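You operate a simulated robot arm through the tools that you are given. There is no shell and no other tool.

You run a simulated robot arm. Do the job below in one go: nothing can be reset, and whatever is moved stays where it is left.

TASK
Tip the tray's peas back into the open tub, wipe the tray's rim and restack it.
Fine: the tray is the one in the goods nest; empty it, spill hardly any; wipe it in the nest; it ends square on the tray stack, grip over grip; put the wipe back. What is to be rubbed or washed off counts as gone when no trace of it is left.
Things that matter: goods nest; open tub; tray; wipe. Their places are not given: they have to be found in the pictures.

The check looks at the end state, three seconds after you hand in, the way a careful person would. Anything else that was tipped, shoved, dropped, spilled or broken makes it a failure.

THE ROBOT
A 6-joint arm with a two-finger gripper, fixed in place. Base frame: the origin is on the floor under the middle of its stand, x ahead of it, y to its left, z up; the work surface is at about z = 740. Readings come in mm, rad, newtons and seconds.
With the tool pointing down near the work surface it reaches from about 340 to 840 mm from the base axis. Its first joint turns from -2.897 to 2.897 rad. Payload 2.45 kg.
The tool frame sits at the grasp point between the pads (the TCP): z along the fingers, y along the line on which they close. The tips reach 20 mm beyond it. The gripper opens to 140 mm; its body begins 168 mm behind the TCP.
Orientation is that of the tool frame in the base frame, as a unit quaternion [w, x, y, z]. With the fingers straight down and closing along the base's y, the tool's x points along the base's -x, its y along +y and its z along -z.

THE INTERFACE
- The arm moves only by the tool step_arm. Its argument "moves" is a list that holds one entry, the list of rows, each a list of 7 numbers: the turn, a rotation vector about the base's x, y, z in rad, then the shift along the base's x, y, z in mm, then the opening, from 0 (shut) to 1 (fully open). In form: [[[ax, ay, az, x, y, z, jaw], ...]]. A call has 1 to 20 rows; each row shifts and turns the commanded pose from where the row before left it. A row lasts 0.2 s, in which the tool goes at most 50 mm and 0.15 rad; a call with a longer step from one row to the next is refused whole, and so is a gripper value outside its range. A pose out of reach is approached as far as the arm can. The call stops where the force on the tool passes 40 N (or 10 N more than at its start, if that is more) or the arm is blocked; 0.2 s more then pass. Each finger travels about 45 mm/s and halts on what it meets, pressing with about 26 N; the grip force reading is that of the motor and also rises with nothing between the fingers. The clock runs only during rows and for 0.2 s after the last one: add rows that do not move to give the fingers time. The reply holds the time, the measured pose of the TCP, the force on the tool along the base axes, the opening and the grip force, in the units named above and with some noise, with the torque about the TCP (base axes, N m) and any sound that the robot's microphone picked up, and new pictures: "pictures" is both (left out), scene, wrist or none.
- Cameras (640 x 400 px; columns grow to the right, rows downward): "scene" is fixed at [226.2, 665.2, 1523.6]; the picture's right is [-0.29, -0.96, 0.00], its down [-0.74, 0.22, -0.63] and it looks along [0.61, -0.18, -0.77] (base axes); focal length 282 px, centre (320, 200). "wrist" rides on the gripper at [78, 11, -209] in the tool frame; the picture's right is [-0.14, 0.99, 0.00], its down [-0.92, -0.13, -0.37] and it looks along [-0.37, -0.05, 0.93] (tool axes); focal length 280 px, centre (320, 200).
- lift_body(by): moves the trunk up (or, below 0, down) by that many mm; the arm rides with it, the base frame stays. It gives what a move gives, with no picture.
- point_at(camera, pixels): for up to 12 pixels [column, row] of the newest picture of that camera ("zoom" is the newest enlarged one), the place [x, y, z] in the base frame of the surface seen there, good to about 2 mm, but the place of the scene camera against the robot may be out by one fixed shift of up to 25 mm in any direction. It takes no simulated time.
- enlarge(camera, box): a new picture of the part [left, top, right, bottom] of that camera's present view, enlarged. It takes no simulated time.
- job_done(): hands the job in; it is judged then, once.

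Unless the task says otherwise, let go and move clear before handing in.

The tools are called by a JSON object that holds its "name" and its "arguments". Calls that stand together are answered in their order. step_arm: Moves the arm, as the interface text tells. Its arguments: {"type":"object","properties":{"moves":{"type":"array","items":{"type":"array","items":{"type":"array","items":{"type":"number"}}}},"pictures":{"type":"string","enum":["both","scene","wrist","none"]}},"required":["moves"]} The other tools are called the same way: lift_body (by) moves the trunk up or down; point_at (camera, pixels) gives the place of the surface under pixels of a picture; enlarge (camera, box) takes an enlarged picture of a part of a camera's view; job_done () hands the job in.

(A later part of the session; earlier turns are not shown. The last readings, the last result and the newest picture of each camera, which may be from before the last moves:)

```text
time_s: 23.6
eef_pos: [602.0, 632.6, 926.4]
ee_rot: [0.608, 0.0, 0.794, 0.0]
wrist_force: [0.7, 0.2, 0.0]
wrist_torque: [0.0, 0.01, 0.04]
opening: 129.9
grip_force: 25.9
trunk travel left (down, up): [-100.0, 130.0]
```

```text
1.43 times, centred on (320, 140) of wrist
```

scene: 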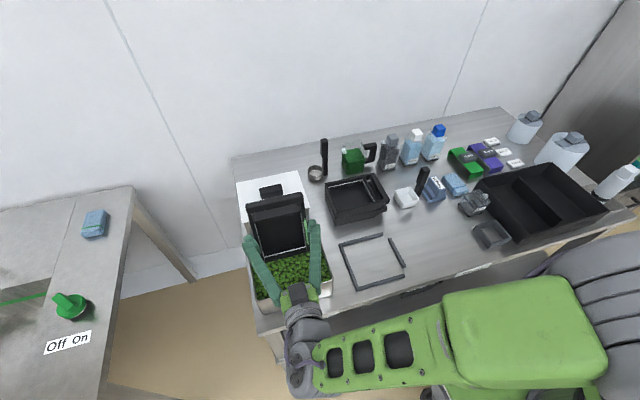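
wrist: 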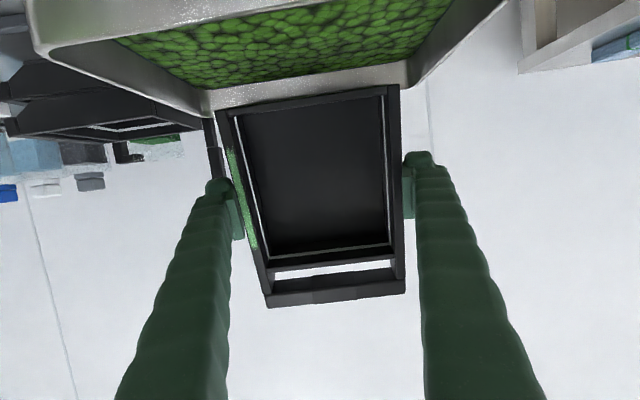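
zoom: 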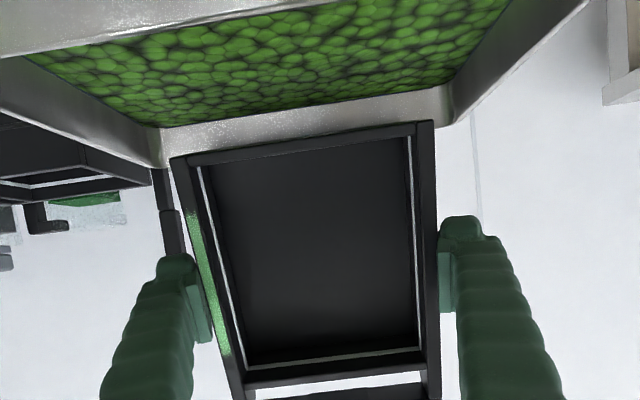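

The tray is empty at 75° and the peas in the tub have risen. I tilt to 90° briefly to shed any remnant and look closely.

{"name": "step_arm", "arguments": {"moves": [[[0, -0.0436, 0, -3, 0, 1, 0.8], [0, -0.0436, 0, -3, 0, 1, 0.8], [0, -0.0436, 0, -3, 0, 1, 0.8], [0, -0.0436, 0, -3, 0, 1, 0.8], [0, -0.0436, 0, -3, 0, 1, 0.8], [0, -0.0436, 0, -3, 0, 1, 0.8], [0, 0, 0, 0, 0, 0, 0.8], [0, 0, 0, 0, 0, 0, 0.8], [0, 0, 0, 0, 0, 0, 0.8]]]}}

{"name": "enlarge", "arguments": {"camera": "wrist", "box": [200, 0, 440, 310]}}

{"name": "enlarge", "arguments": {"camera": "scene", "box": [225, 165, 355, 325]}}

```text
time_s: 25.6
eef_pos: [584.8, 633.3, 933.2]
ee_rot: [0.707, -0.001, 0.707, 0.001]
wrist_force: [-0.1, -0.4, -0.1]
wrist_torque: [0.0, 0.01, 0.0]
opening: 130.0
grip_force: 25.8
trunk travel left (down, up): [-100.0, 130.0]
```

scene: 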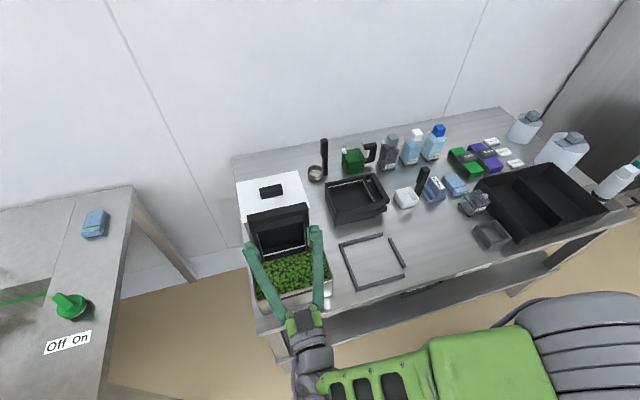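
wrist: 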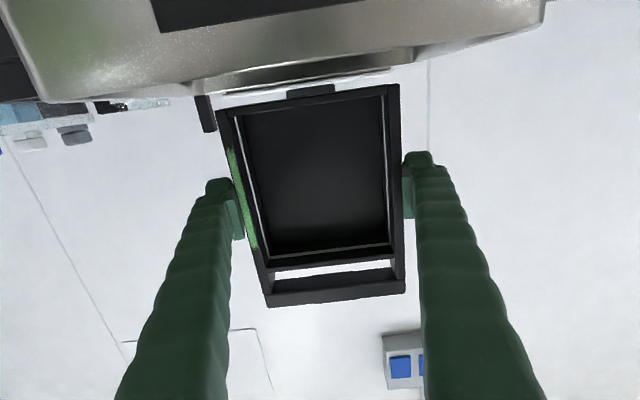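

```text
1.29 times, centred on (320, 155) of wrist
```

zoom: 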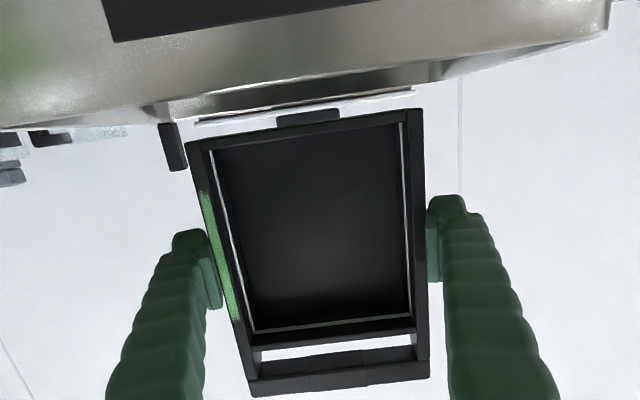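

```text
2.50 times, centred on (290, 245) of scene
```

zoom: 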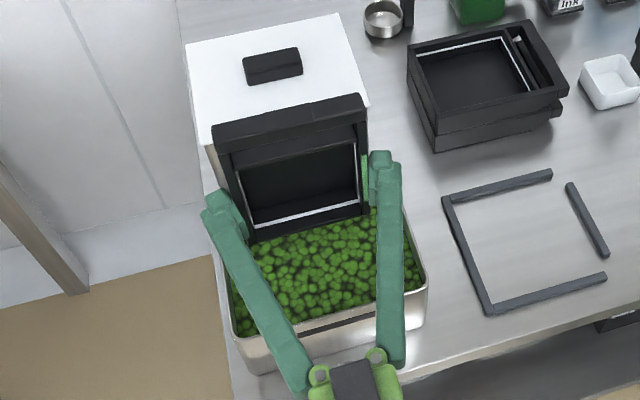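

The tray is clean inside and no peas lie on the table. I raise and tilt back to about 20°, then level while moving back from the tub.

{"name": "step_arm", "arguments": {"moves": [[[0, 0, 0, 0, 0, 20, 0.8], [0, 0, 0, 0, 0, 25, 0.8], [0, 0.0873, 0, 2, 0, 15, 0.8], [0, 0.0873, 0, 2, 0, 0, 0.8], [0, 0.0873, 0, 2, 0, 0, 0.8], [0, 0.0873, 0, 2, 0, 0, 0.8], [0, 0.0873, 0, 2, 0, -5, 0.8], [0, 0.0873, 0, 2, 0, -5, 0.8], [0, 0.0873, 0, 2, 0, -5, 0.8], [0, 0.0873, 0, 2, 0, -5, 0.8], [0, 0.0873, 0, 0, 0, -5, 0.8], [0, 0.0873, 0, 0, 0, -5, 0.8], [0, 0.0873, 0, 0, 0, 0, 0.8], [0, 0.0873, 0, 0, 0, 0, 0.8], [0, 0.0873, 0, -5, -10, 0, 0.8], [0, 0.0873, 0, -8, -20, 0, 0.8], [0, 0.0873, 0, -10, -25, 0, 0.8], [0, 0.0873, 0, -10, -25, 0, 0.8], [0, 0, 0, -9, -20, 0, 0.8], [0, 0, 0, 0, 0, 0, 0.8]]]}}

```text
time_s: 29.8
eef_pos: [557.3, 534.4, 962.9]
ee_rot: [0.088, -0.001, 0.996, 0.0]
wrist_force: [-0.6, 0.1, -0.7]
wrist_torque: [-0.03, 0.0, -0.02]
opening: 128.8
grip_force: 25.8
trunk travel left (down, up): [-100.0, 130.0]
```

scene: 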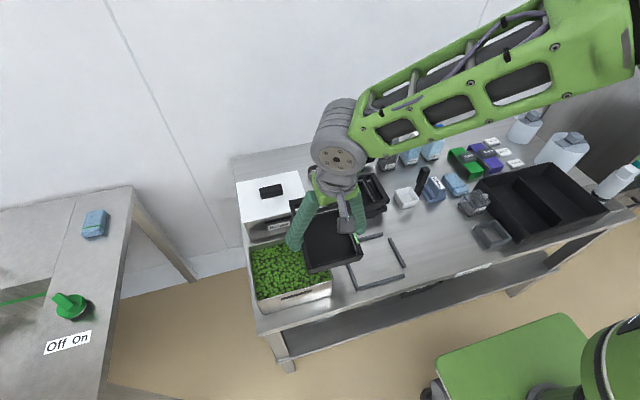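
wrist: 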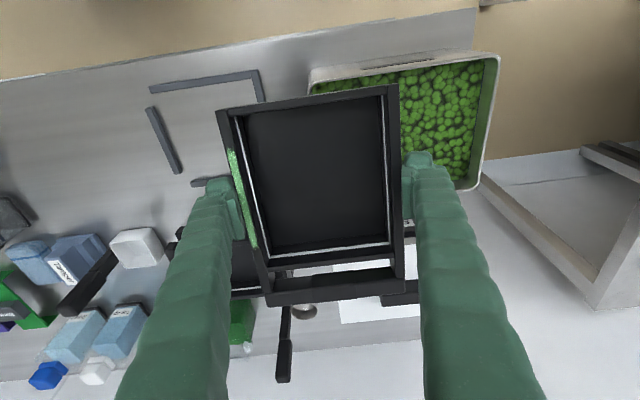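

The tray is unmoved in the grip (corners still at wrist (218,110), (402,292)), with 10° tilt left. I level it, yaw back −90° and move over the nest.

{"name": "step_arm", "arguments": {"moves": [[[0, 0.0587, 0, 0, 0, 0, 0.8], [0, 0.0587, 0, 0, 0, 0, 0.8], [0, 0.0587, 0, 0, 0, 0, 0.8], [0, 0, -0.1428, 0, -10, 0, 0.8], [0, 0, -0.1428, 0, -15, 0, 0.8], [0, 0, -0.1428, 0, -15, 0, 0.8], [0, 0, -0.1428, 0, -15, 0, 0.8], [0, 0, -0.1428, 0, -15, 0, 0.8], [0, 0, -0.1428, 0, -15, 0, 0.8], [0, 0, -0.1428, 0, -15, 0, 0.8], [0, 0, -0.1428, 0, -15, 0, 0.8], [0, 0, -0.1428, 0, -15, 0, 0.8], [0, 0, -0.1428, 0, -15, 0, 0.8], [0, 0, -0.1428, 0, -13, 0, 0.8], [0, 0, 0, 0, 0, -30, 0.8], [0, 0, 0, 0, 0, -35, 0.8], [0, 0, 0, 0, 0, -25, 0.8], [0, 0, 0, 0, 0, 0, 0.8], [0, 0, 0, 0, 0, 0, 0.8]]]}}

```text
time_s: 33.8
eef_pos: [559.0, 374.0, 872.0]
ee_rot: [0.0, 0.706, 0.708, 0.001]
wrist_force: [-0.3, 0.1, -0.6]
wrist_torque: [-0.01, 0.0, 0.01]
opening: 129.2
grip_force: 26.1
trunk travel left (down, up): [-100.0, 130.0]
```

scene: 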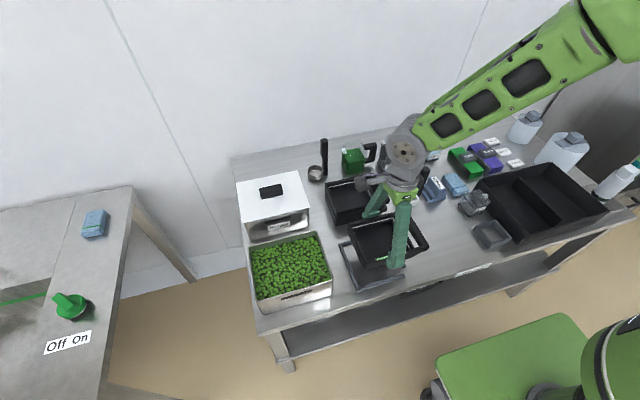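
wrist: 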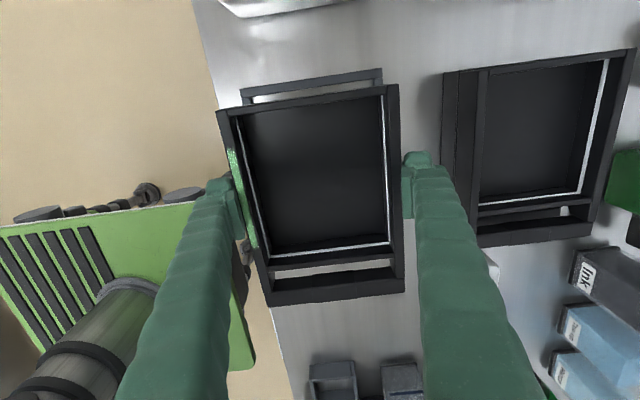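

The tray is level above the nest, about 1.5 mm short in y. I correct that and lower to just above the rails.

{"name": "step_arm", "arguments": {"moves": [[[0, 0, 0, 0.3, 1.5, -20, 0.8], [0, 0, 0, 0, 0, -30, 0.8], [0, 0, 0, 0, 0, -25, 0.8], [0, 0, 0, 0, 0, 0, 0.8], [0, 0, 0, 0, 0, 0, 0.8]]]}}

{"name": "enlarge", "arguments": {"camera": "wrist", "box": [200, 60, 430, 310]}}

{"name": "enlarge", "arguments": {"camera": "scene", "box": [325, 200, 445, 300]}}

```text
time_s: 35.0
eef_pos: [559.5, 376.3, 798.4]
ee_rot: [0.0, 0.707, 0.707, 0.001]
wrist_force: [-0.5, -0.6, -1.0]
wrist_torque: [0.0, 0.02, 0.01]
opening: 129.3
grip_force: 26.2
trunk travel left (down, up): [-100.0, 130.0]
```

scene: 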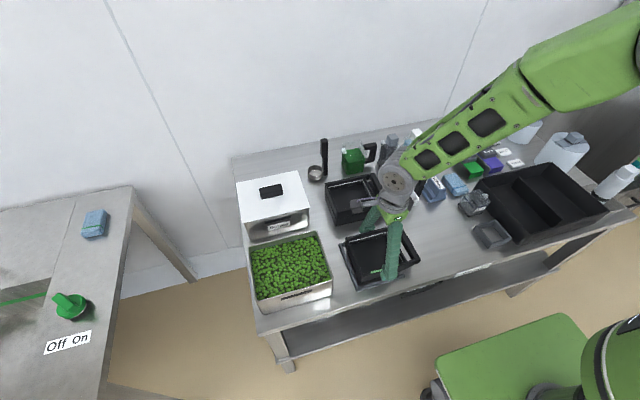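
wrist: 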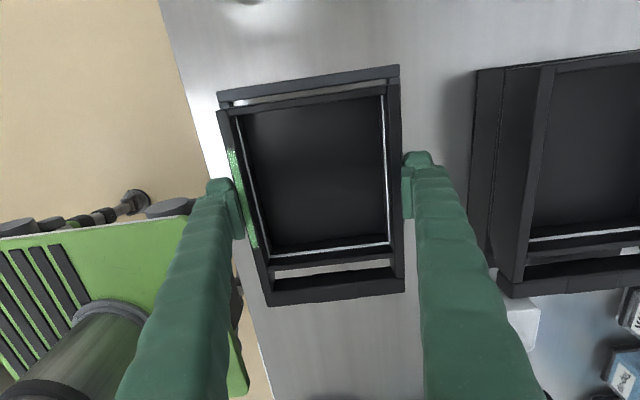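

```text
1.60 times, centred on (315, 185) of wrist
```

zoom: 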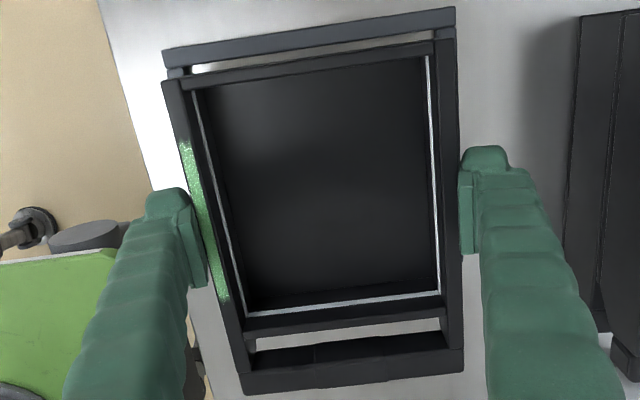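

```text
4.00 times, centred on (385, 250) of scene
```

zoom: 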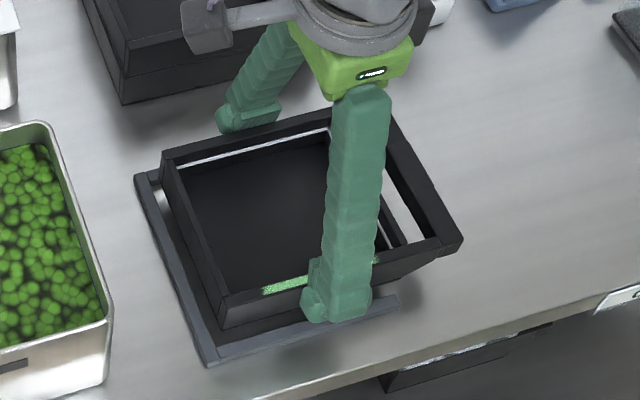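

Alignment with the nest matches the earlier lifted picture (rail at (218,92)–(398,66)). I lower it the rest in small steps until it rests.

{"name": "step_arm", "arguments": {"moves": [[[0, 0, 0, 0, 0, -8, 0.8], [0, 0, 0, 0, 0, -8, 0.8], [0, 0, 0, 0, 0, -6, 0.8], [0, 0, 0, 0, 0, -3, 0.8], [0, 0, 0, 0, 0, 0, 0.8]]]}}

```text
time_s: 36.2
eef_pos: [558.9, 377.7, 774.9]
ee_rot: [0.0, 0.706, 0.708, 0.003]
wrist_force: [-3.5, 0.5, 35.7]
wrist_torque: [-0.58, 0.17, -0.11]
opening: 129.7
grip_force: 25.4
trunk travel left (down, up): [-100.0, 130.0]
```

scene: 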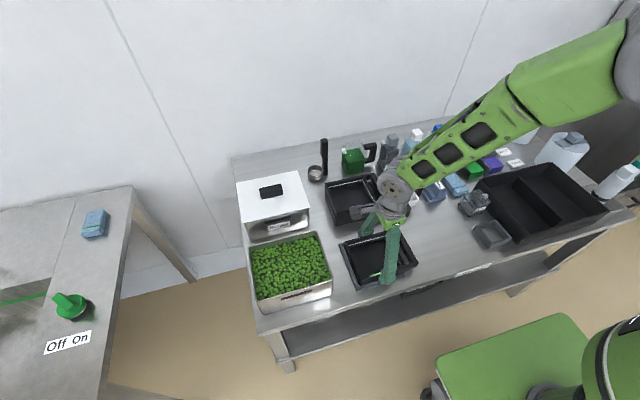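
wrist: 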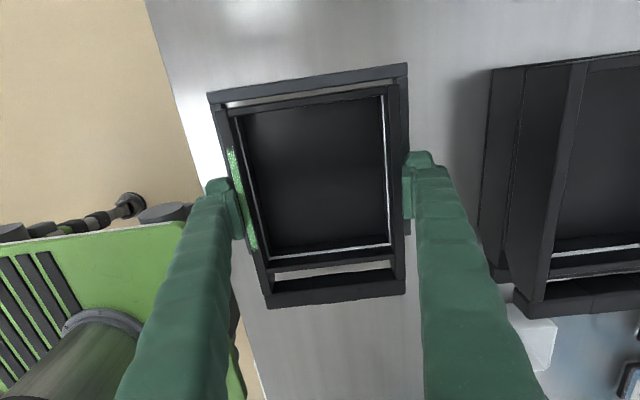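

Contact at z≈775 with 36 N up. I check whether the tray sits flat in the nest by measuring rim heights before releasing.

{"name": "enlarge", "arguments": {"camera": "wrist", "box": [200, 60, 430, 310]}}

{"name": "point_at", "arguments": {"camera": "wrist", "pixels": [[232, 115], [300, 103], [390, 90], [392, 150], [395, 200], [398, 255], [270, 300], [330, 292], [400, 285], [260, 258], [310, 262], [380, 252]]}}

{"name": "enlarge", "arguments": {"camera": "scene", "box": [325, 200, 445, 300]}}

```text
1.60 times, centred on (315, 185) of wrist
```

zoom: 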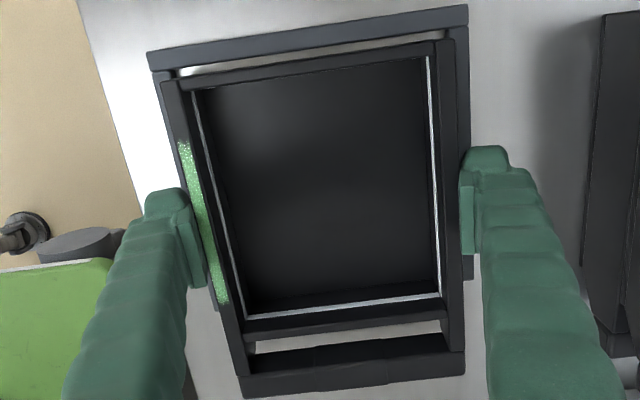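

```text
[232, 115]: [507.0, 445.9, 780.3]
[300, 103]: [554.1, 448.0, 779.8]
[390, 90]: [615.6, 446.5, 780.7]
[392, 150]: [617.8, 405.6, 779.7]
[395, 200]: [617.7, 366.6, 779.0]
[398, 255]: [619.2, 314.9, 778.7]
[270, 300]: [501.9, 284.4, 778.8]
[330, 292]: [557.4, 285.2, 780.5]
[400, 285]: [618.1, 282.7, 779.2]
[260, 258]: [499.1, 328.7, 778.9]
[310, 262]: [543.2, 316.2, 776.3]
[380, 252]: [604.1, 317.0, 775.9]
```

```text
4.00 times, centred on (385, 250) of scene
```

zoom: 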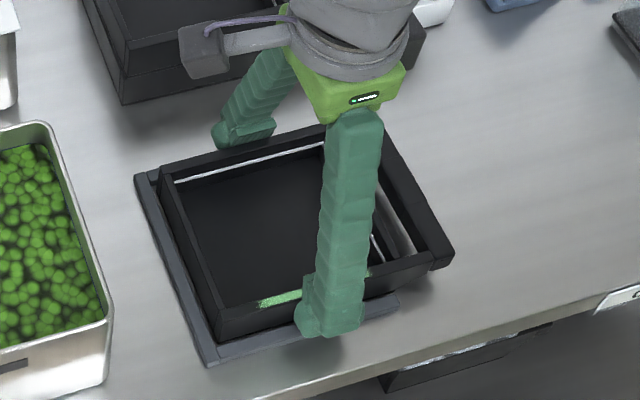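

All rim points read z≈780, so the tray sits flat in the nest. I release and lift away.

{"name": "step_arm", "arguments": {"moves": [[[0, 0, 0, 0, 0, 2, 0.8], [0, 0, 0, 0, 0, 0, 1], [0, 0, 0, 0, 0, 0, 1], [0, 0, 0, 0, 0, 0, 1], [0, 0, 0, 0, 0, 15, 1], [0, 0, 0, 0, 0, 30, 1], [0, 0, 0, 0, 0, 35, 1], [0, 0, 0, 0, 0, 35, 1], [0, 0, 0, 0, 0, 0, 1]]]}}

{"name": "enlarge", "arguments": {"camera": "wrist", "box": [215, 50, 415, 260]}}

{"name": "enlarge", "arguments": {"camera": "scene", "box": [325, 200, 445, 300]}}

```text
time_s: 38.2
eef_pos: [558.5, 377.8, 887.9]
ee_rot: [0.0, 0.707, 0.708, 0.001]
wrist_force: [-0.3, -0.6, 0.1]
wrist_torque: [-0.01, 0.02, 0.02]
opening: 140.0
grip_force: 0.1
trunk travel left (down, up): [-100.0, 130.0]
```

scene: 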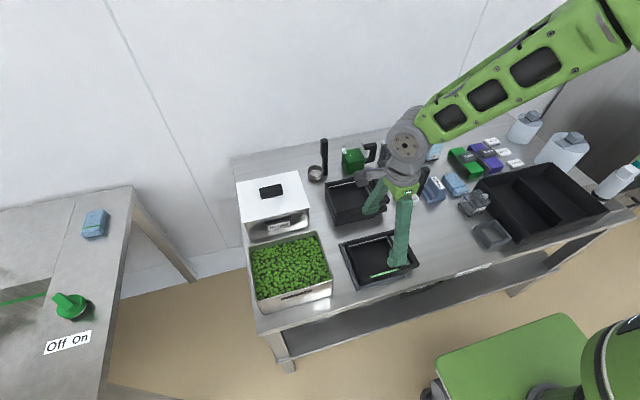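
wrist: 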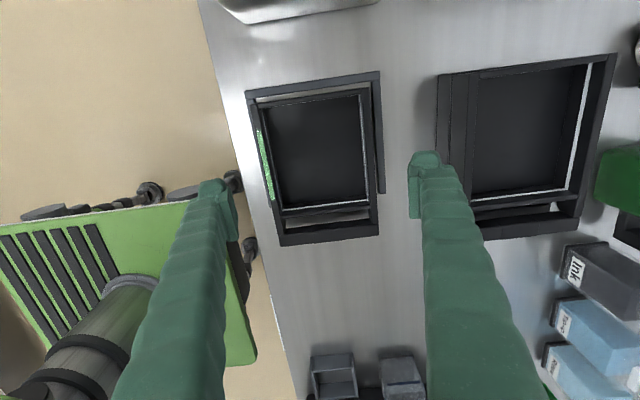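

```text
1.90 times, centred on (315, 155) of wrist
```

zoom: 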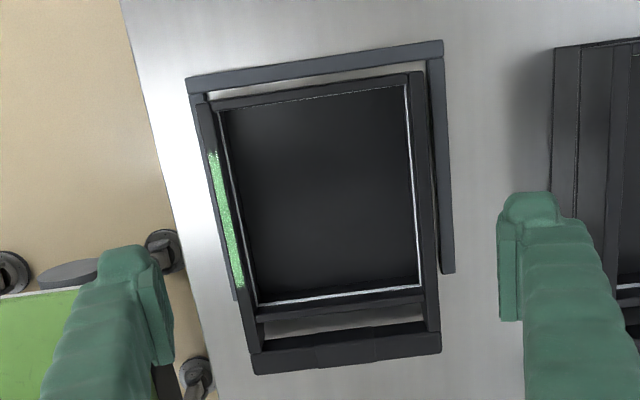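

```text
4.00 times, centred on (385, 250) of scene
```

zoom: 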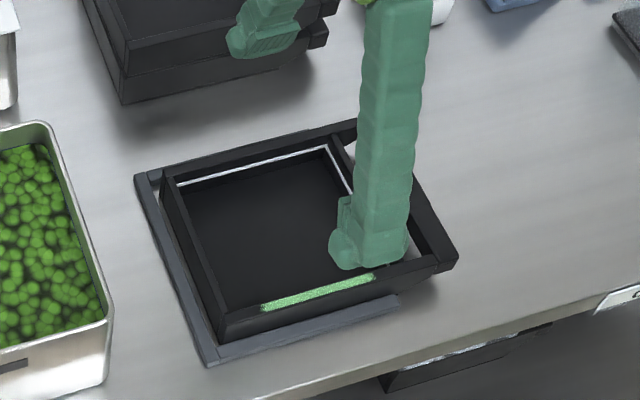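

The tray is empty in the nest with the smear on its −x rim (zoom (230,220)). Next I go to look at the wipe near (740,−5), returning the tool to its standard yaw.

{"name": "step_arm", "arguments": {"moves": [[[0, 0, 0, 0, 0, 30, 1], [0, 0, 0, 0, 0, 32, 1], [0, 0, 0.1428, 8, -34, 0, 1], [0, 0, 0.1428, 8, -34, 0, 1], [0, 0, 0.1428, 8, -34, 0, 1], [0, 0, 0.1428, 8, -34, 0, 1], [0, 0, 0.1428, 8, -34, 0, 1], [0, 0, 0.1428, 8, -34, 0, 1], [0, 0, 0.1428, 8, -34, 0, 1], [0, 0, 0.1428, 8, -34, 0, 1], [0, 0, 0.1428, 8, -34, 0, 1], [0, 0, 0.1428, 8, -34, 0, 1], [0, 0, 0.1428, 8, -34, 0, 1], [0, 0, 0, 0, 0, 0, 1]]]}}

{"name": "enlarge", "arguments": {"camera": "scene", "box": [325, 200, 445, 300]}}

{"name": "enlarge", "arguments": {"camera": "wrist", "box": [240, 120, 410, 260]}}

```text
time_s: 41.2
eef_pos: [648.4, 1.2, 951.8]
ee_rot: [-0.002, 0.0, 1.0, 0.0]
wrist_force: [0.2, 0.0, 0.2]
wrist_torque: [0.02, 0.02, 0.01]
opening: 139.9
grip_force: 0.0
trunk travel left (down, up): [-100.0, 130.0]
```

scene: 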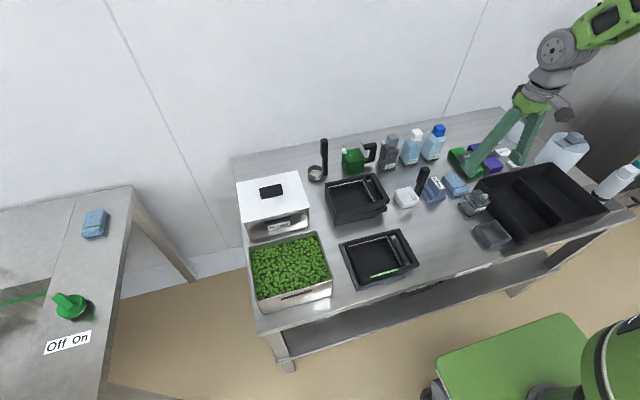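
wrist: 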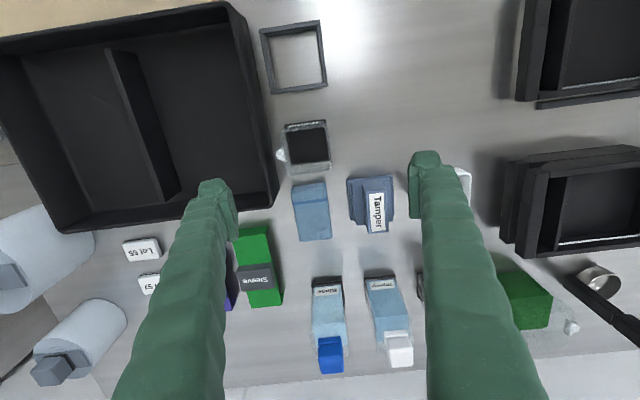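

```text
4.00 times, centred on (385, 250) of scene
```

zoom: 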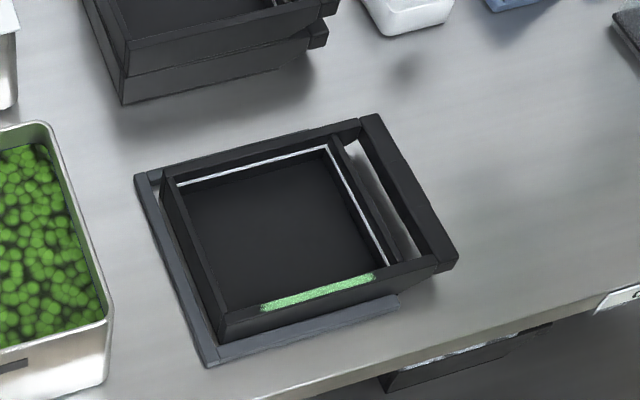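

```text
2.86 times, centred on (325, 190) of wrist
```

zoom: 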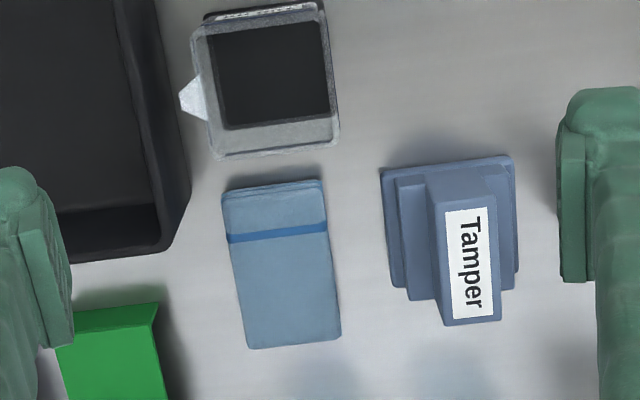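

The wipe lies at zoom (282,265), long side along x, between tamper, jar, green sleeve and black box. I measure its edges and neighbours.

{"name": "point_at", "arguments": {"camera": "zoom", "pixels": [[225, 195], [320, 184], [338, 338], [250, 345], [282, 265], [230, 237], [325, 226], [240, 300], [335, 290], [210, 265], [350, 265], [365, 270]]}}

{"name": "point_at", "arguments": {"camera": "zoom", "pixels": [[385, 180], [400, 285], [412, 298], [450, 320], [383, 230], [160, 310], [150, 370], [335, 140], [215, 155], [175, 240], [155, 255], [345, 330]]}}

```text
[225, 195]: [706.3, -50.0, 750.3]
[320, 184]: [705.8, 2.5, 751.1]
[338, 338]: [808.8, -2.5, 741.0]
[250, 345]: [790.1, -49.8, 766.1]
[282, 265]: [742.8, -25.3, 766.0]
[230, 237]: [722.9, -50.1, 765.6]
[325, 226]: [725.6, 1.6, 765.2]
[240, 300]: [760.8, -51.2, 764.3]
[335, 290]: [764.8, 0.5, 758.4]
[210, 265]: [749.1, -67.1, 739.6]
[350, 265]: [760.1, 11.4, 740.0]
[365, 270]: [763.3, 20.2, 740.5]
```

```text
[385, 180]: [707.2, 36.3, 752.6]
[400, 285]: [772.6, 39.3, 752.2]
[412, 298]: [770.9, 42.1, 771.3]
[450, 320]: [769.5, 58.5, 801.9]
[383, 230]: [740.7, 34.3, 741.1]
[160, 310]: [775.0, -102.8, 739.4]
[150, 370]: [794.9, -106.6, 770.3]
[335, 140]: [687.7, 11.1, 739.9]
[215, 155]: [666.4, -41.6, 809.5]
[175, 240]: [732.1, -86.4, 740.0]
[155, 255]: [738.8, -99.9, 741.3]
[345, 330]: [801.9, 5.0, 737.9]
```

The wipe spans x 705–792, y −51…+2, top z≈766; the tamper base begins at y≈35. I go above it with the opening reduced to about 62 mm so that the fingers fit between its neighbours.

{"name": "step_arm", "arguments": {"moves": [[[0, 0, 0, 20, -5, -10, 0.8], [0, 0, 0, 25, -6, -20, 0.6], [0, 0, 0, 25, -6, -20, 0.443], [0, 0, 0, 20, -6, -20, 0.443], [0, 0, 0, 10, -2.7, -20, 0.443], [0, 0, 0, 0, 0, -10, 0.443], [0, 0, 0, 0, 0, 0, 0.443], [0, 0, 0, 0, 0, 0, 0.443], [0, 0, 0, 0, 0, 0, 0.443]]]}}

{"name": "enlarge", "arguments": {"camera": "wrist", "box": [220, 60, 420, 260]}}

{"name": "enlarge", "arguments": {"camera": "scene", "box": [400, 130, 520, 230]}}

```text
time_s: 43.2
eef_pos: [744.8, -21.7, 851.8]
ee_rot: [-0.001, 0.0, 1.0, -0.001]
wrist_force: [0.2, 0.1, 0.6]
wrist_torque: [-0.03, -0.04, -0.03]
opening: 61.9
grip_force: 0.2
trunk travel left (down, up): [-100.0, 130.0]
```

scene: 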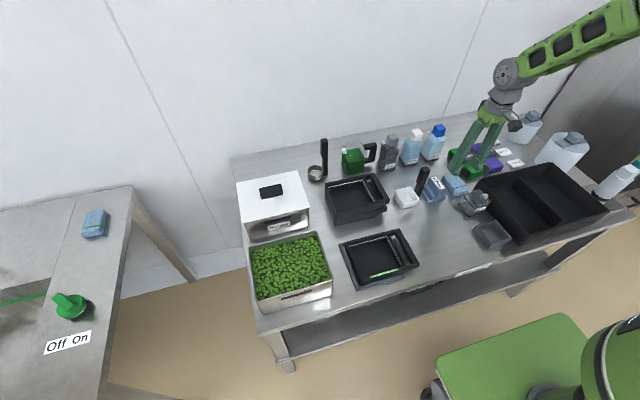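
wrist: 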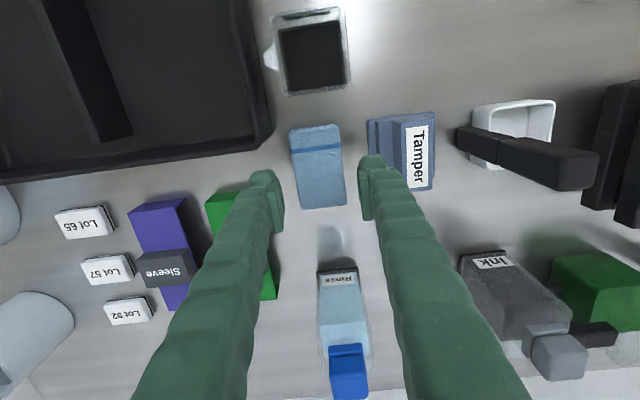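

```text
2.00 times, centred on (320, 160) of wrist
```

zoom: 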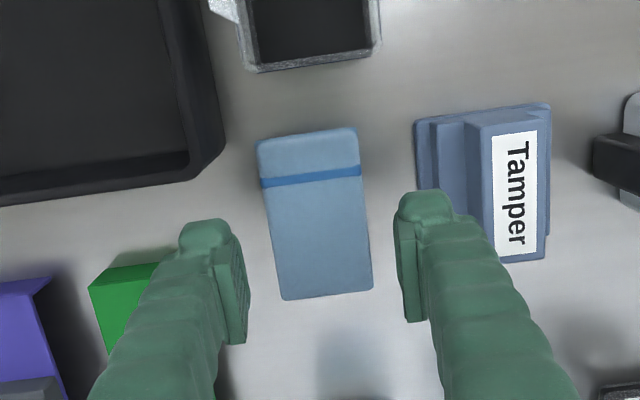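

```text
4.00 times, centred on (460, 180) of scene
```

zoom: 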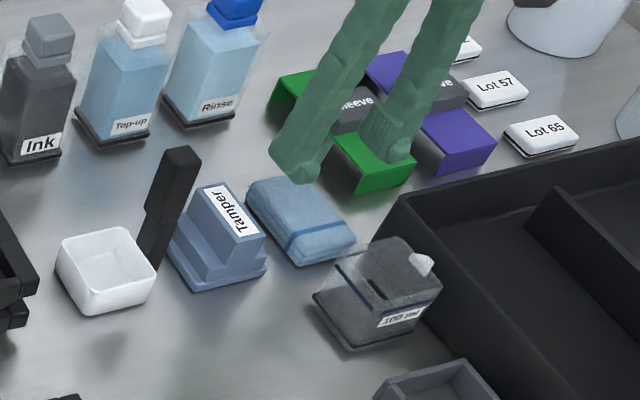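

I'm above the wipe; I re-measure the wipe's edges from this closer view.

{"name": "point_at", "arguments": {"camera": "zoom", "pixels": [[330, 250], [330, 200], [330, 300]]}}

{"name": "enlarge", "arguments": {"camera": "wrist", "box": [270, 110, 390, 230]}}

{"name": "point_at", "arguments": {"camera": "wrist", "pixels": [[291, 140], [294, 170], [298, 200], [342, 140], [344, 170], [345, 195], [318, 127], [325, 207], [320, 165], [368, 140], [368, 125], [380, 155]]}}

```text
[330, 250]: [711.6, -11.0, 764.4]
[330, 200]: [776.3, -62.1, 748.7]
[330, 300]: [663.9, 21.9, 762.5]
```

```text
3.33 times, centred on (330, 170) of wrist
```

zoom: 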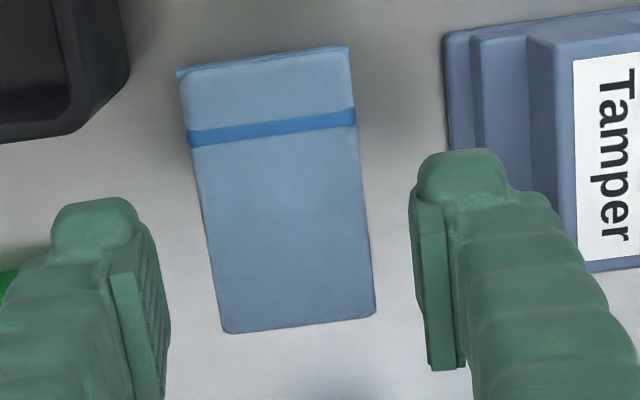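

```text
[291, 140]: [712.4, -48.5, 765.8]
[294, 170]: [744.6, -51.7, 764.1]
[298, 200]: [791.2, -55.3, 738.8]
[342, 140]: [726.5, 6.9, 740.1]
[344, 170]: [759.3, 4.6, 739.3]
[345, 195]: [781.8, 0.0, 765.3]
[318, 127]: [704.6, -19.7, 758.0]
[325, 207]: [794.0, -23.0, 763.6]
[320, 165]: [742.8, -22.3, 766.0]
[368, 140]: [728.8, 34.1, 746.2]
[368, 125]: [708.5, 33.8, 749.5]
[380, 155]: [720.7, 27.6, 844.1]
```

Wipe centre is about (748.5, −25). I shift to it and descend carefully.

{"name": "step_arm", "arguments": {"moves": [[[0, 0, 0, 3.2, -3.3, -15, 0.443], [0, 0, 0, 0, 0, -20, 0.443], [0, 0, 0, 0, 0, -20, 0.443], [0, 0, 0, 0, 0, -10, 0.443], [0, 0, 0, 0, 0, 0, 0.443]]]}}

{"name": "enlarge", "arguments": {"camera": "wrist", "box": [250, 110, 410, 260]}}

{"name": "enlarge", "arguments": {"camera": "scene", "box": [410, 140, 500, 220]}}

```text
time_s: 44.4
eef_pos: [750.0, -25.5, 785.4]
ee_rot: [0.0, 0.0, 1.0, 0.001]
wrist_force: [0.1, 0.0, -0.5]
wrist_torque: [0.0, 0.02, 0.01]
opening: 61.9
grip_force: 0.0
trunk travel left (down, up): [-100.0, 130.0]
```

scene: 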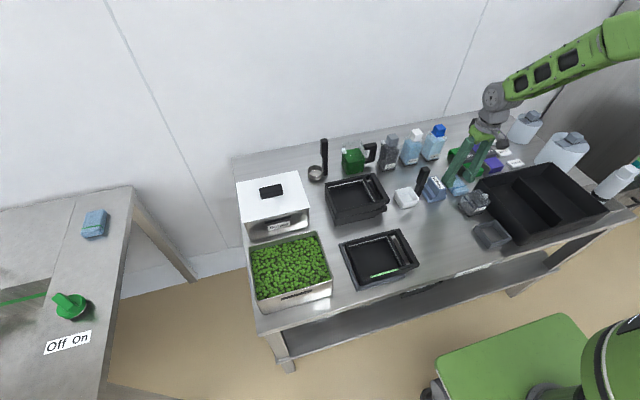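
wrist: 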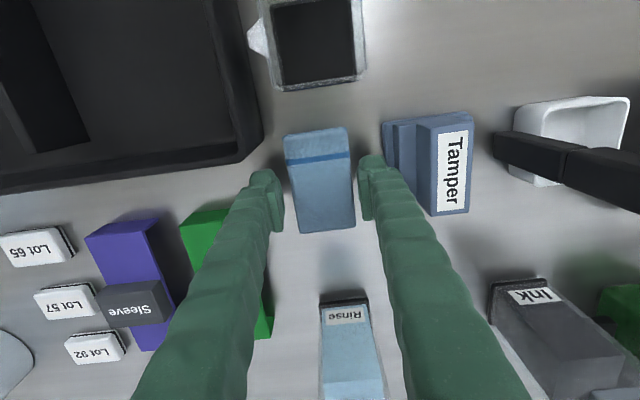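

```text
2.67 times, centred on (330, 185) of wrist
```

zoom: 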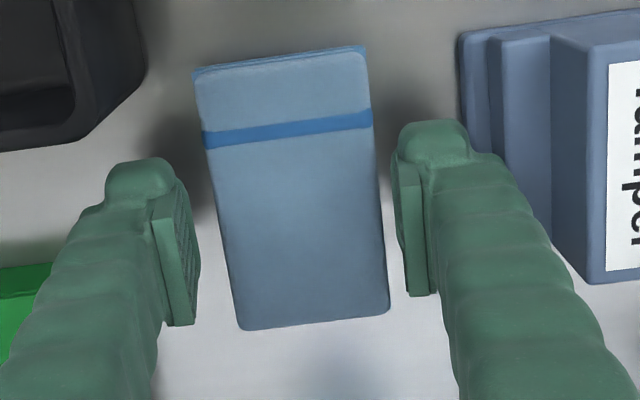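

```text
5.00 times, centred on (455, 180) of scene
```

zoom: 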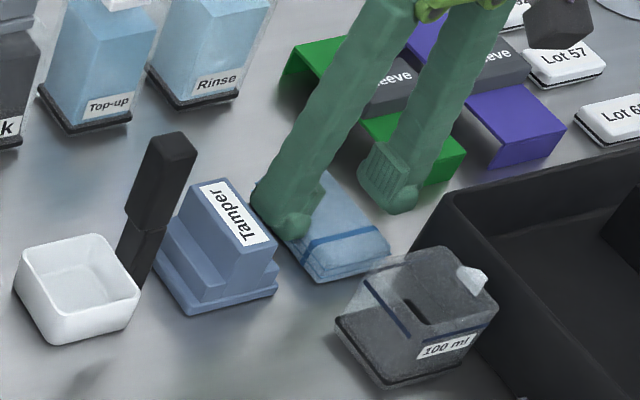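

Wipe is centred between the pads. I lower 12 mm and close on it.

{"name": "step_arm", "arguments": {"moves": [[[0, 0, 0, 0, 0, -7, 0.443], [0, 0, 0, 0, 0, -6, 0.443], [0, 0, 0, 0, 0, 0, 0.443], [0, 0, 0, 0, 0, 0, 0.3], [0, 0, 0, 0, 0, 0, 0.3], [0, 0, 0, 0, 0, 0, 0.3], [0, 0, 0, 0, 0, 0, 0.3]]]}}

{"name": "enlarge", "arguments": {"camera": "wrist", "box": [250, 110, 410, 260]}}

```text
time_s: 46.0
eef_pos: [749.3, -26.0, 774.0]
ee_rot: [-0.001, 0.001, 1.0, 0.0]
wrist_force: [0.8, -0.3, -0.1]
wrist_torque: [0.01, 0.01, 0.02]
opening: 52.4
grip_force: 26.4
trunk travel left (down, up): [-100.0, 130.0]
```

scene: 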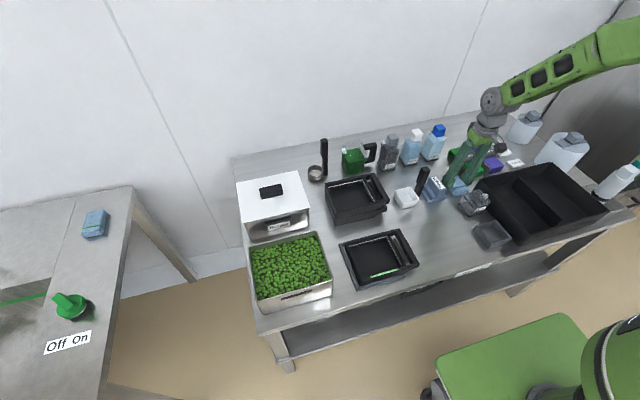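
wrist: 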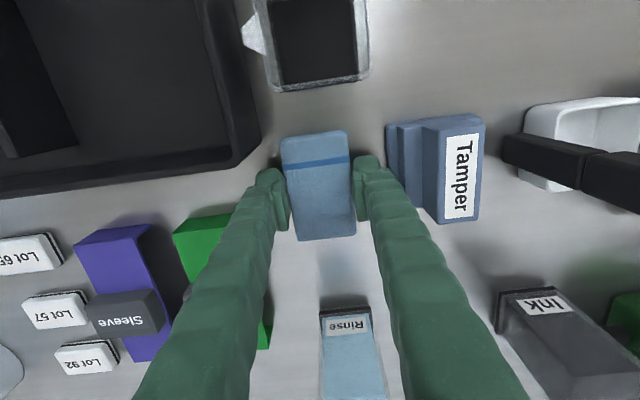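

```text
2.67 times, centred on (330, 185) of wrist
```

zoom: 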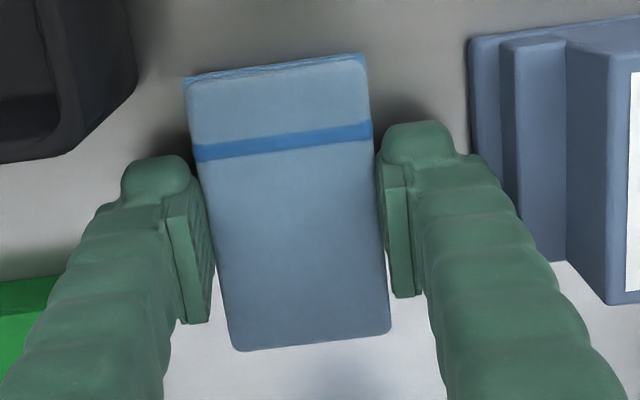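

Gripped the wipe (52.4 mm, 26 N) at TCP (749.3, −26, 774), which I note as its home. I lift it straight up.

{"name": "step_arm", "arguments": {"moves": [[[0, 0, 0, 0, 0, 8, 0.3], [0, 0, 0, 0, 0, 15, 0.3], [0, 0, 0, 0, 0, 30, 0.3], [0, 0, 0, 0, 0, 40, 0.3], [0, 0, 0, 0, 0, 40, 0.3], [0, 0, 0, 0, 0, 30, 0.3], [0, 0, 0, 0, 0, 0, 0.3]]]}}

```text
time_s: 47.6
eef_pos: [749.8, -27.8, 935.7]
ee_rot: [0.0, 0.0, 1.0, 0.001]
wrist_force: [0.3, -0.3, -0.4]
wrist_torque: [-0.01, 0.0, 0.0]
opening: 52.4
grip_force: 26.2
trunk travel left (down, up): [-100.0, 130.0]
```

scene: 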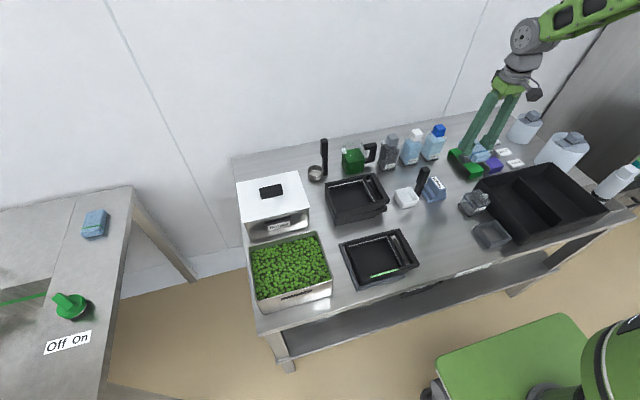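
wrist: 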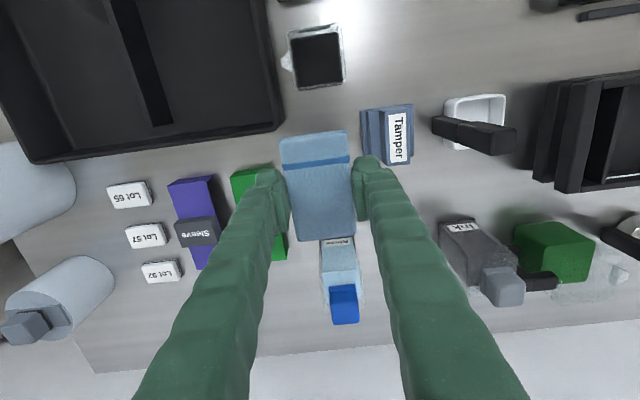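

The wipe is held firmly, neighbours undisturbed. I carry it to above the tray's −x rim.

{"name": "step_arm", "arguments": {"moves": [[[0, 0, 0, -12, 18, 0, 0.3], [0, 0, 0, -23, 34, 0, 0.3], [0, 0, 0, -23, 34, 0, 0.3], [0, 0, 0, -23, 34, 0, 0.3], [0, 0, 0, -23, 34, 0, 0.3], [0, 0, 0, -23, 34, 0, 0.3], [0, 0, 0, -23, 34, 0, 0.3], [0, 0, 0, -23, 34, 0, 0.3], [0, 0, 0, -23, 34, 0, 0.3], [0, 0, 0, -23, 34, -10, 0.3], [0, 0, 0, -20, 32, -20, 0.3], [0, 0, 0, -12, 17, -30, 0.3], [0, 0, 0, 0, 0, 0, 0.3]]]}}

{"name": "enlarge", "arguments": {"camera": "wrist", "box": [240, 60, 460, 260]}}

{"name": "enlarge", "arguments": {"camera": "scene", "box": [325, 200, 445, 300]}}

```text
time_s: 50.4
eef_pos: [497.3, 346.5, 875.3]
ee_rot: [-0.001, -0.001, 1.0, 0.0]
wrist_force: [0.3, 1.4, 0.0]
wrist_torque: [-0.04, 0.01, 0.0]
opening: 52.3
grip_force: 25.9
trunk travel left (down, up): [-100.0, 130.0]
```

scene: 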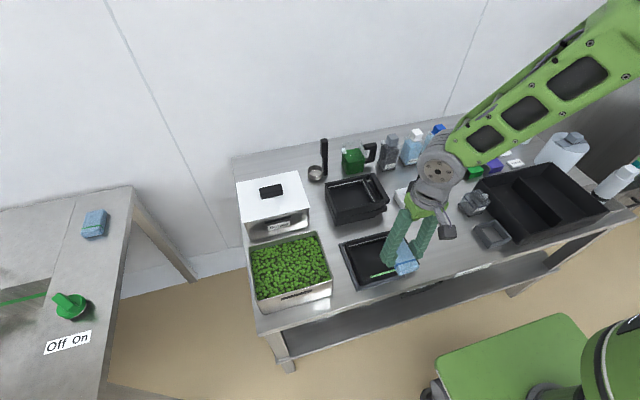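
wrist: 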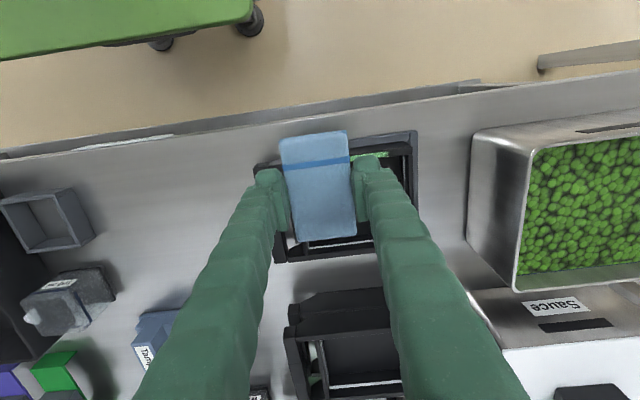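

```text
2.00 times, centred on (350, 160) of wrist
```

zoom: 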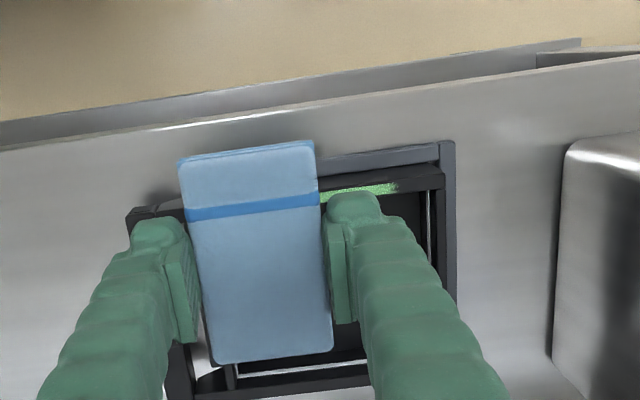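

```text
4.00 times, centred on (385, 250) of scene
```

zoom: 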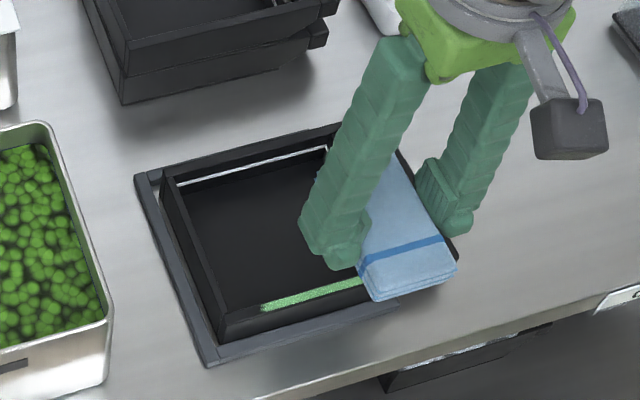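

The wipe hangs above the rim. I check the rim position at wrist (380,155) before descending.

{"name": "point_at", "arguments": {"camera": "wrist", "pixels": [[384, 154], [384, 150], [384, 158], [400, 150], [408, 146], [318, 160], [340, 130], [412, 140], [372, 156]]}}

```text
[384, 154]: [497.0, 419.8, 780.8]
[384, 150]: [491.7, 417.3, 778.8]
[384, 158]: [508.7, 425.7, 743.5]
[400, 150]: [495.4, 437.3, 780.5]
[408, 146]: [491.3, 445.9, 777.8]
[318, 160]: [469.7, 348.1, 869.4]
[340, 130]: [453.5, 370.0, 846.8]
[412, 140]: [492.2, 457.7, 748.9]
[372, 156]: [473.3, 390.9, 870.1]
```

Rim centre is at x≈496 and the wipe is over it. I lower to just above contact.

{"name": "step_arm", "arguments": {"moves": [[[0, 0, 0, 0, 0, -20, 0.3], [0, 0, 0, 0, 0, -20, 0.3], [0, 0, 0, 0, 0, -12, 0.3], [0, 0, 0, 0, 0, -5, 0.3], [0, 0, 0, 0, 0, 0, 0.3]]], "pictures": "none"}}

```text
time_s: 51.6
eef_pos: [499.2, 346.9, 818.7]
ee_rot: [0.0, 0.0, 1.0, 0.0]
wrist_force: [0.1, -0.1, -0.2]
wrist_torque: [0.02, 0.04, 0.02]
opening: 52.4
grip_force: 26.4
trunk travel left (down, up): [-100.0, 130.0]
```

No contact at 818.7, so I lower in 1–1.5 mm steps to find the rim.

{"name": "step_arm", "arguments": {"moves": [[[0, 0, 0, -1, 0, -1.5, 0.3], [0, 0, 0, -1, 0, -1.5, 0.3], [0, 0, 0, 0, 0, -1, 0.3], [0, 0, 0, 0, 0, 0, 0.3]]], "pictures": "none"}}

```text
time_s: 52.6
eef_pos: [496.7, 346.0, 815.9]
ee_rot: [-0.001, 0.0, 1.0, 0.0]
wrist_force: [0.1, 0.1, -0.5]
wrist_torque: [0.01, -0.02, 0.01]
opening: 52.3
grip_force: 25.8
trunk travel left (down, up): [-100.0, 130.0]
```

{"name": "step_arm", "arguments": {"moves": [[[0, 0, 0, 0, 0, -1, 0.3], [0, 0, 0, 0, 0, -1, 0.3], [0, 0, 0, 0, 0, 0, 0.3]]], "pictures": "none"}}

```text
time_s: 53.4
eef_pos: [497.5, 347.3, 813.9]
ee_rot: [-0.001, -0.001, 1.0, 0.0]
wrist_force: [-0.5, -0.1, 0.5]
wrist_torque: [-0.01, -0.03, -0.02]
opening: 52.4
grip_force: 26.2
trunk travel left (down, up): [-100.0, 130.0]
```

Still no contact force (0.5 N). I lower further in 1 mm steps.

{"name": "step_arm", "arguments": {"moves": [[[0, 0, 0, 0, 0, -1, 0.3], [0, 0, 0, 0, 0, 0, 0.3]]], "pictures": "none"}}

{"name": "step_arm", "arguments": {"moves": [[[0, 0, 0, 0, 0, -1, 0.3], [0, 0, 0, 0, 0, 0, 0.3]]], "pictures": "none"}}

```text
time_s: 54.0
eef_pos: [497.4, 347.1, 812.1]
ee_rot: [0.0, -0.001, 1.0, 0.0]
wrist_force: [-1.0, -1.0, 5.6]
wrist_torque: [-0.05, 0.01, 0.01]
opening: 52.4
grip_force: 26.2
trunk travel left (down, up): [-100.0, 130.0]
```

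```text
time_s: 54.6
eef_pos: [498.0, 345.9, 813.2]
ee_rot: [-0.001, 0.0, 1.0, 0.001]
wrist_force: [0.2, -1.4, 15.9]
wrist_torque: [-0.1, 0.03, 0.01]
opening: 52.3
grip_force: 26.5
trunk travel left (down, up): [-100.0, 130.0]
```

Contact at 16 N downward. I now drag the wipe along the rim in +y and back.

{"name": "step_arm", "arguments": {"moves": [[[0, 0, 0, 0, 6, 0, 0.3], [0, 0, 0, 0, 8, 0, 0.3], [0, 0, 0, 0, 8, 0, 0.3], [0, 0, 0, 0, 8, 0, 0.3], [0, 0, 0, 0, 8, 0, 0.3], [0, 0, 0, 0, 8, 0, 0.3], [0, 0, 0, 0, 8, 0, 0.3], [0, 0, 0, 0, 8, 0, 0.3], [0, 0, 0, 0, 8, 0, 0.3], [0, 0, 0, 0, 0, 0, 0.3]]]}}

{"name": "enlarge", "arguments": {"camera": "scene", "box": [325, 200, 445, 300]}}

```text
time_s: 56.8
eef_pos: [496.9, 416.0, 812.4]
ee_rot: [-0.001, -0.001, 1.0, 0.0]
wrist_force: [-0.3, -6.1, 14.7]
wrist_torque: [-0.15, 0.0, -0.01]
opening: 52.5
grip_force: 25.9
trunk travel left (down, up): [-100.0, 130.0]
```

scene: 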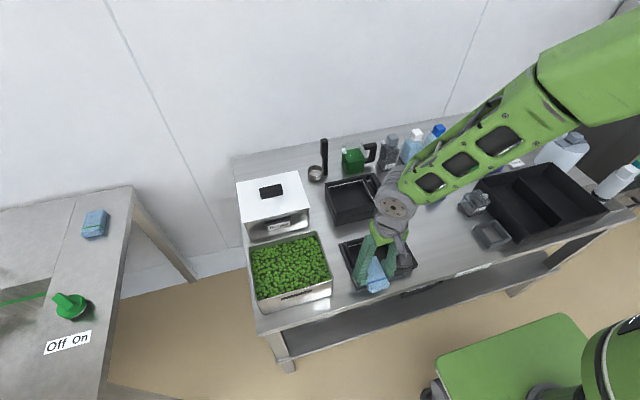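
wrist: 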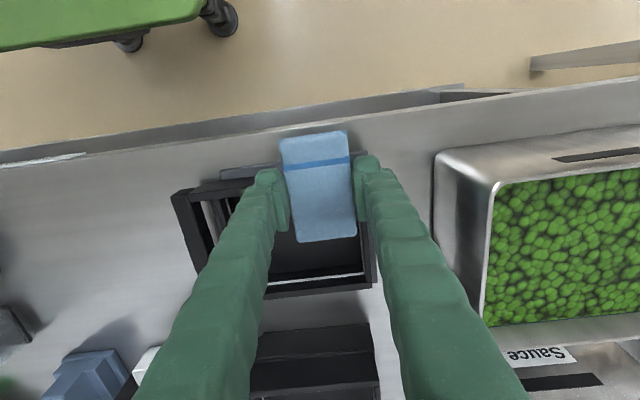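

```text
4.00 times, centred on (385, 250) of scene
```

zoom: 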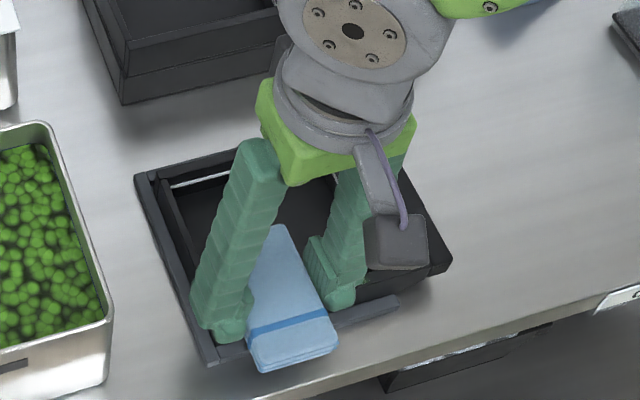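

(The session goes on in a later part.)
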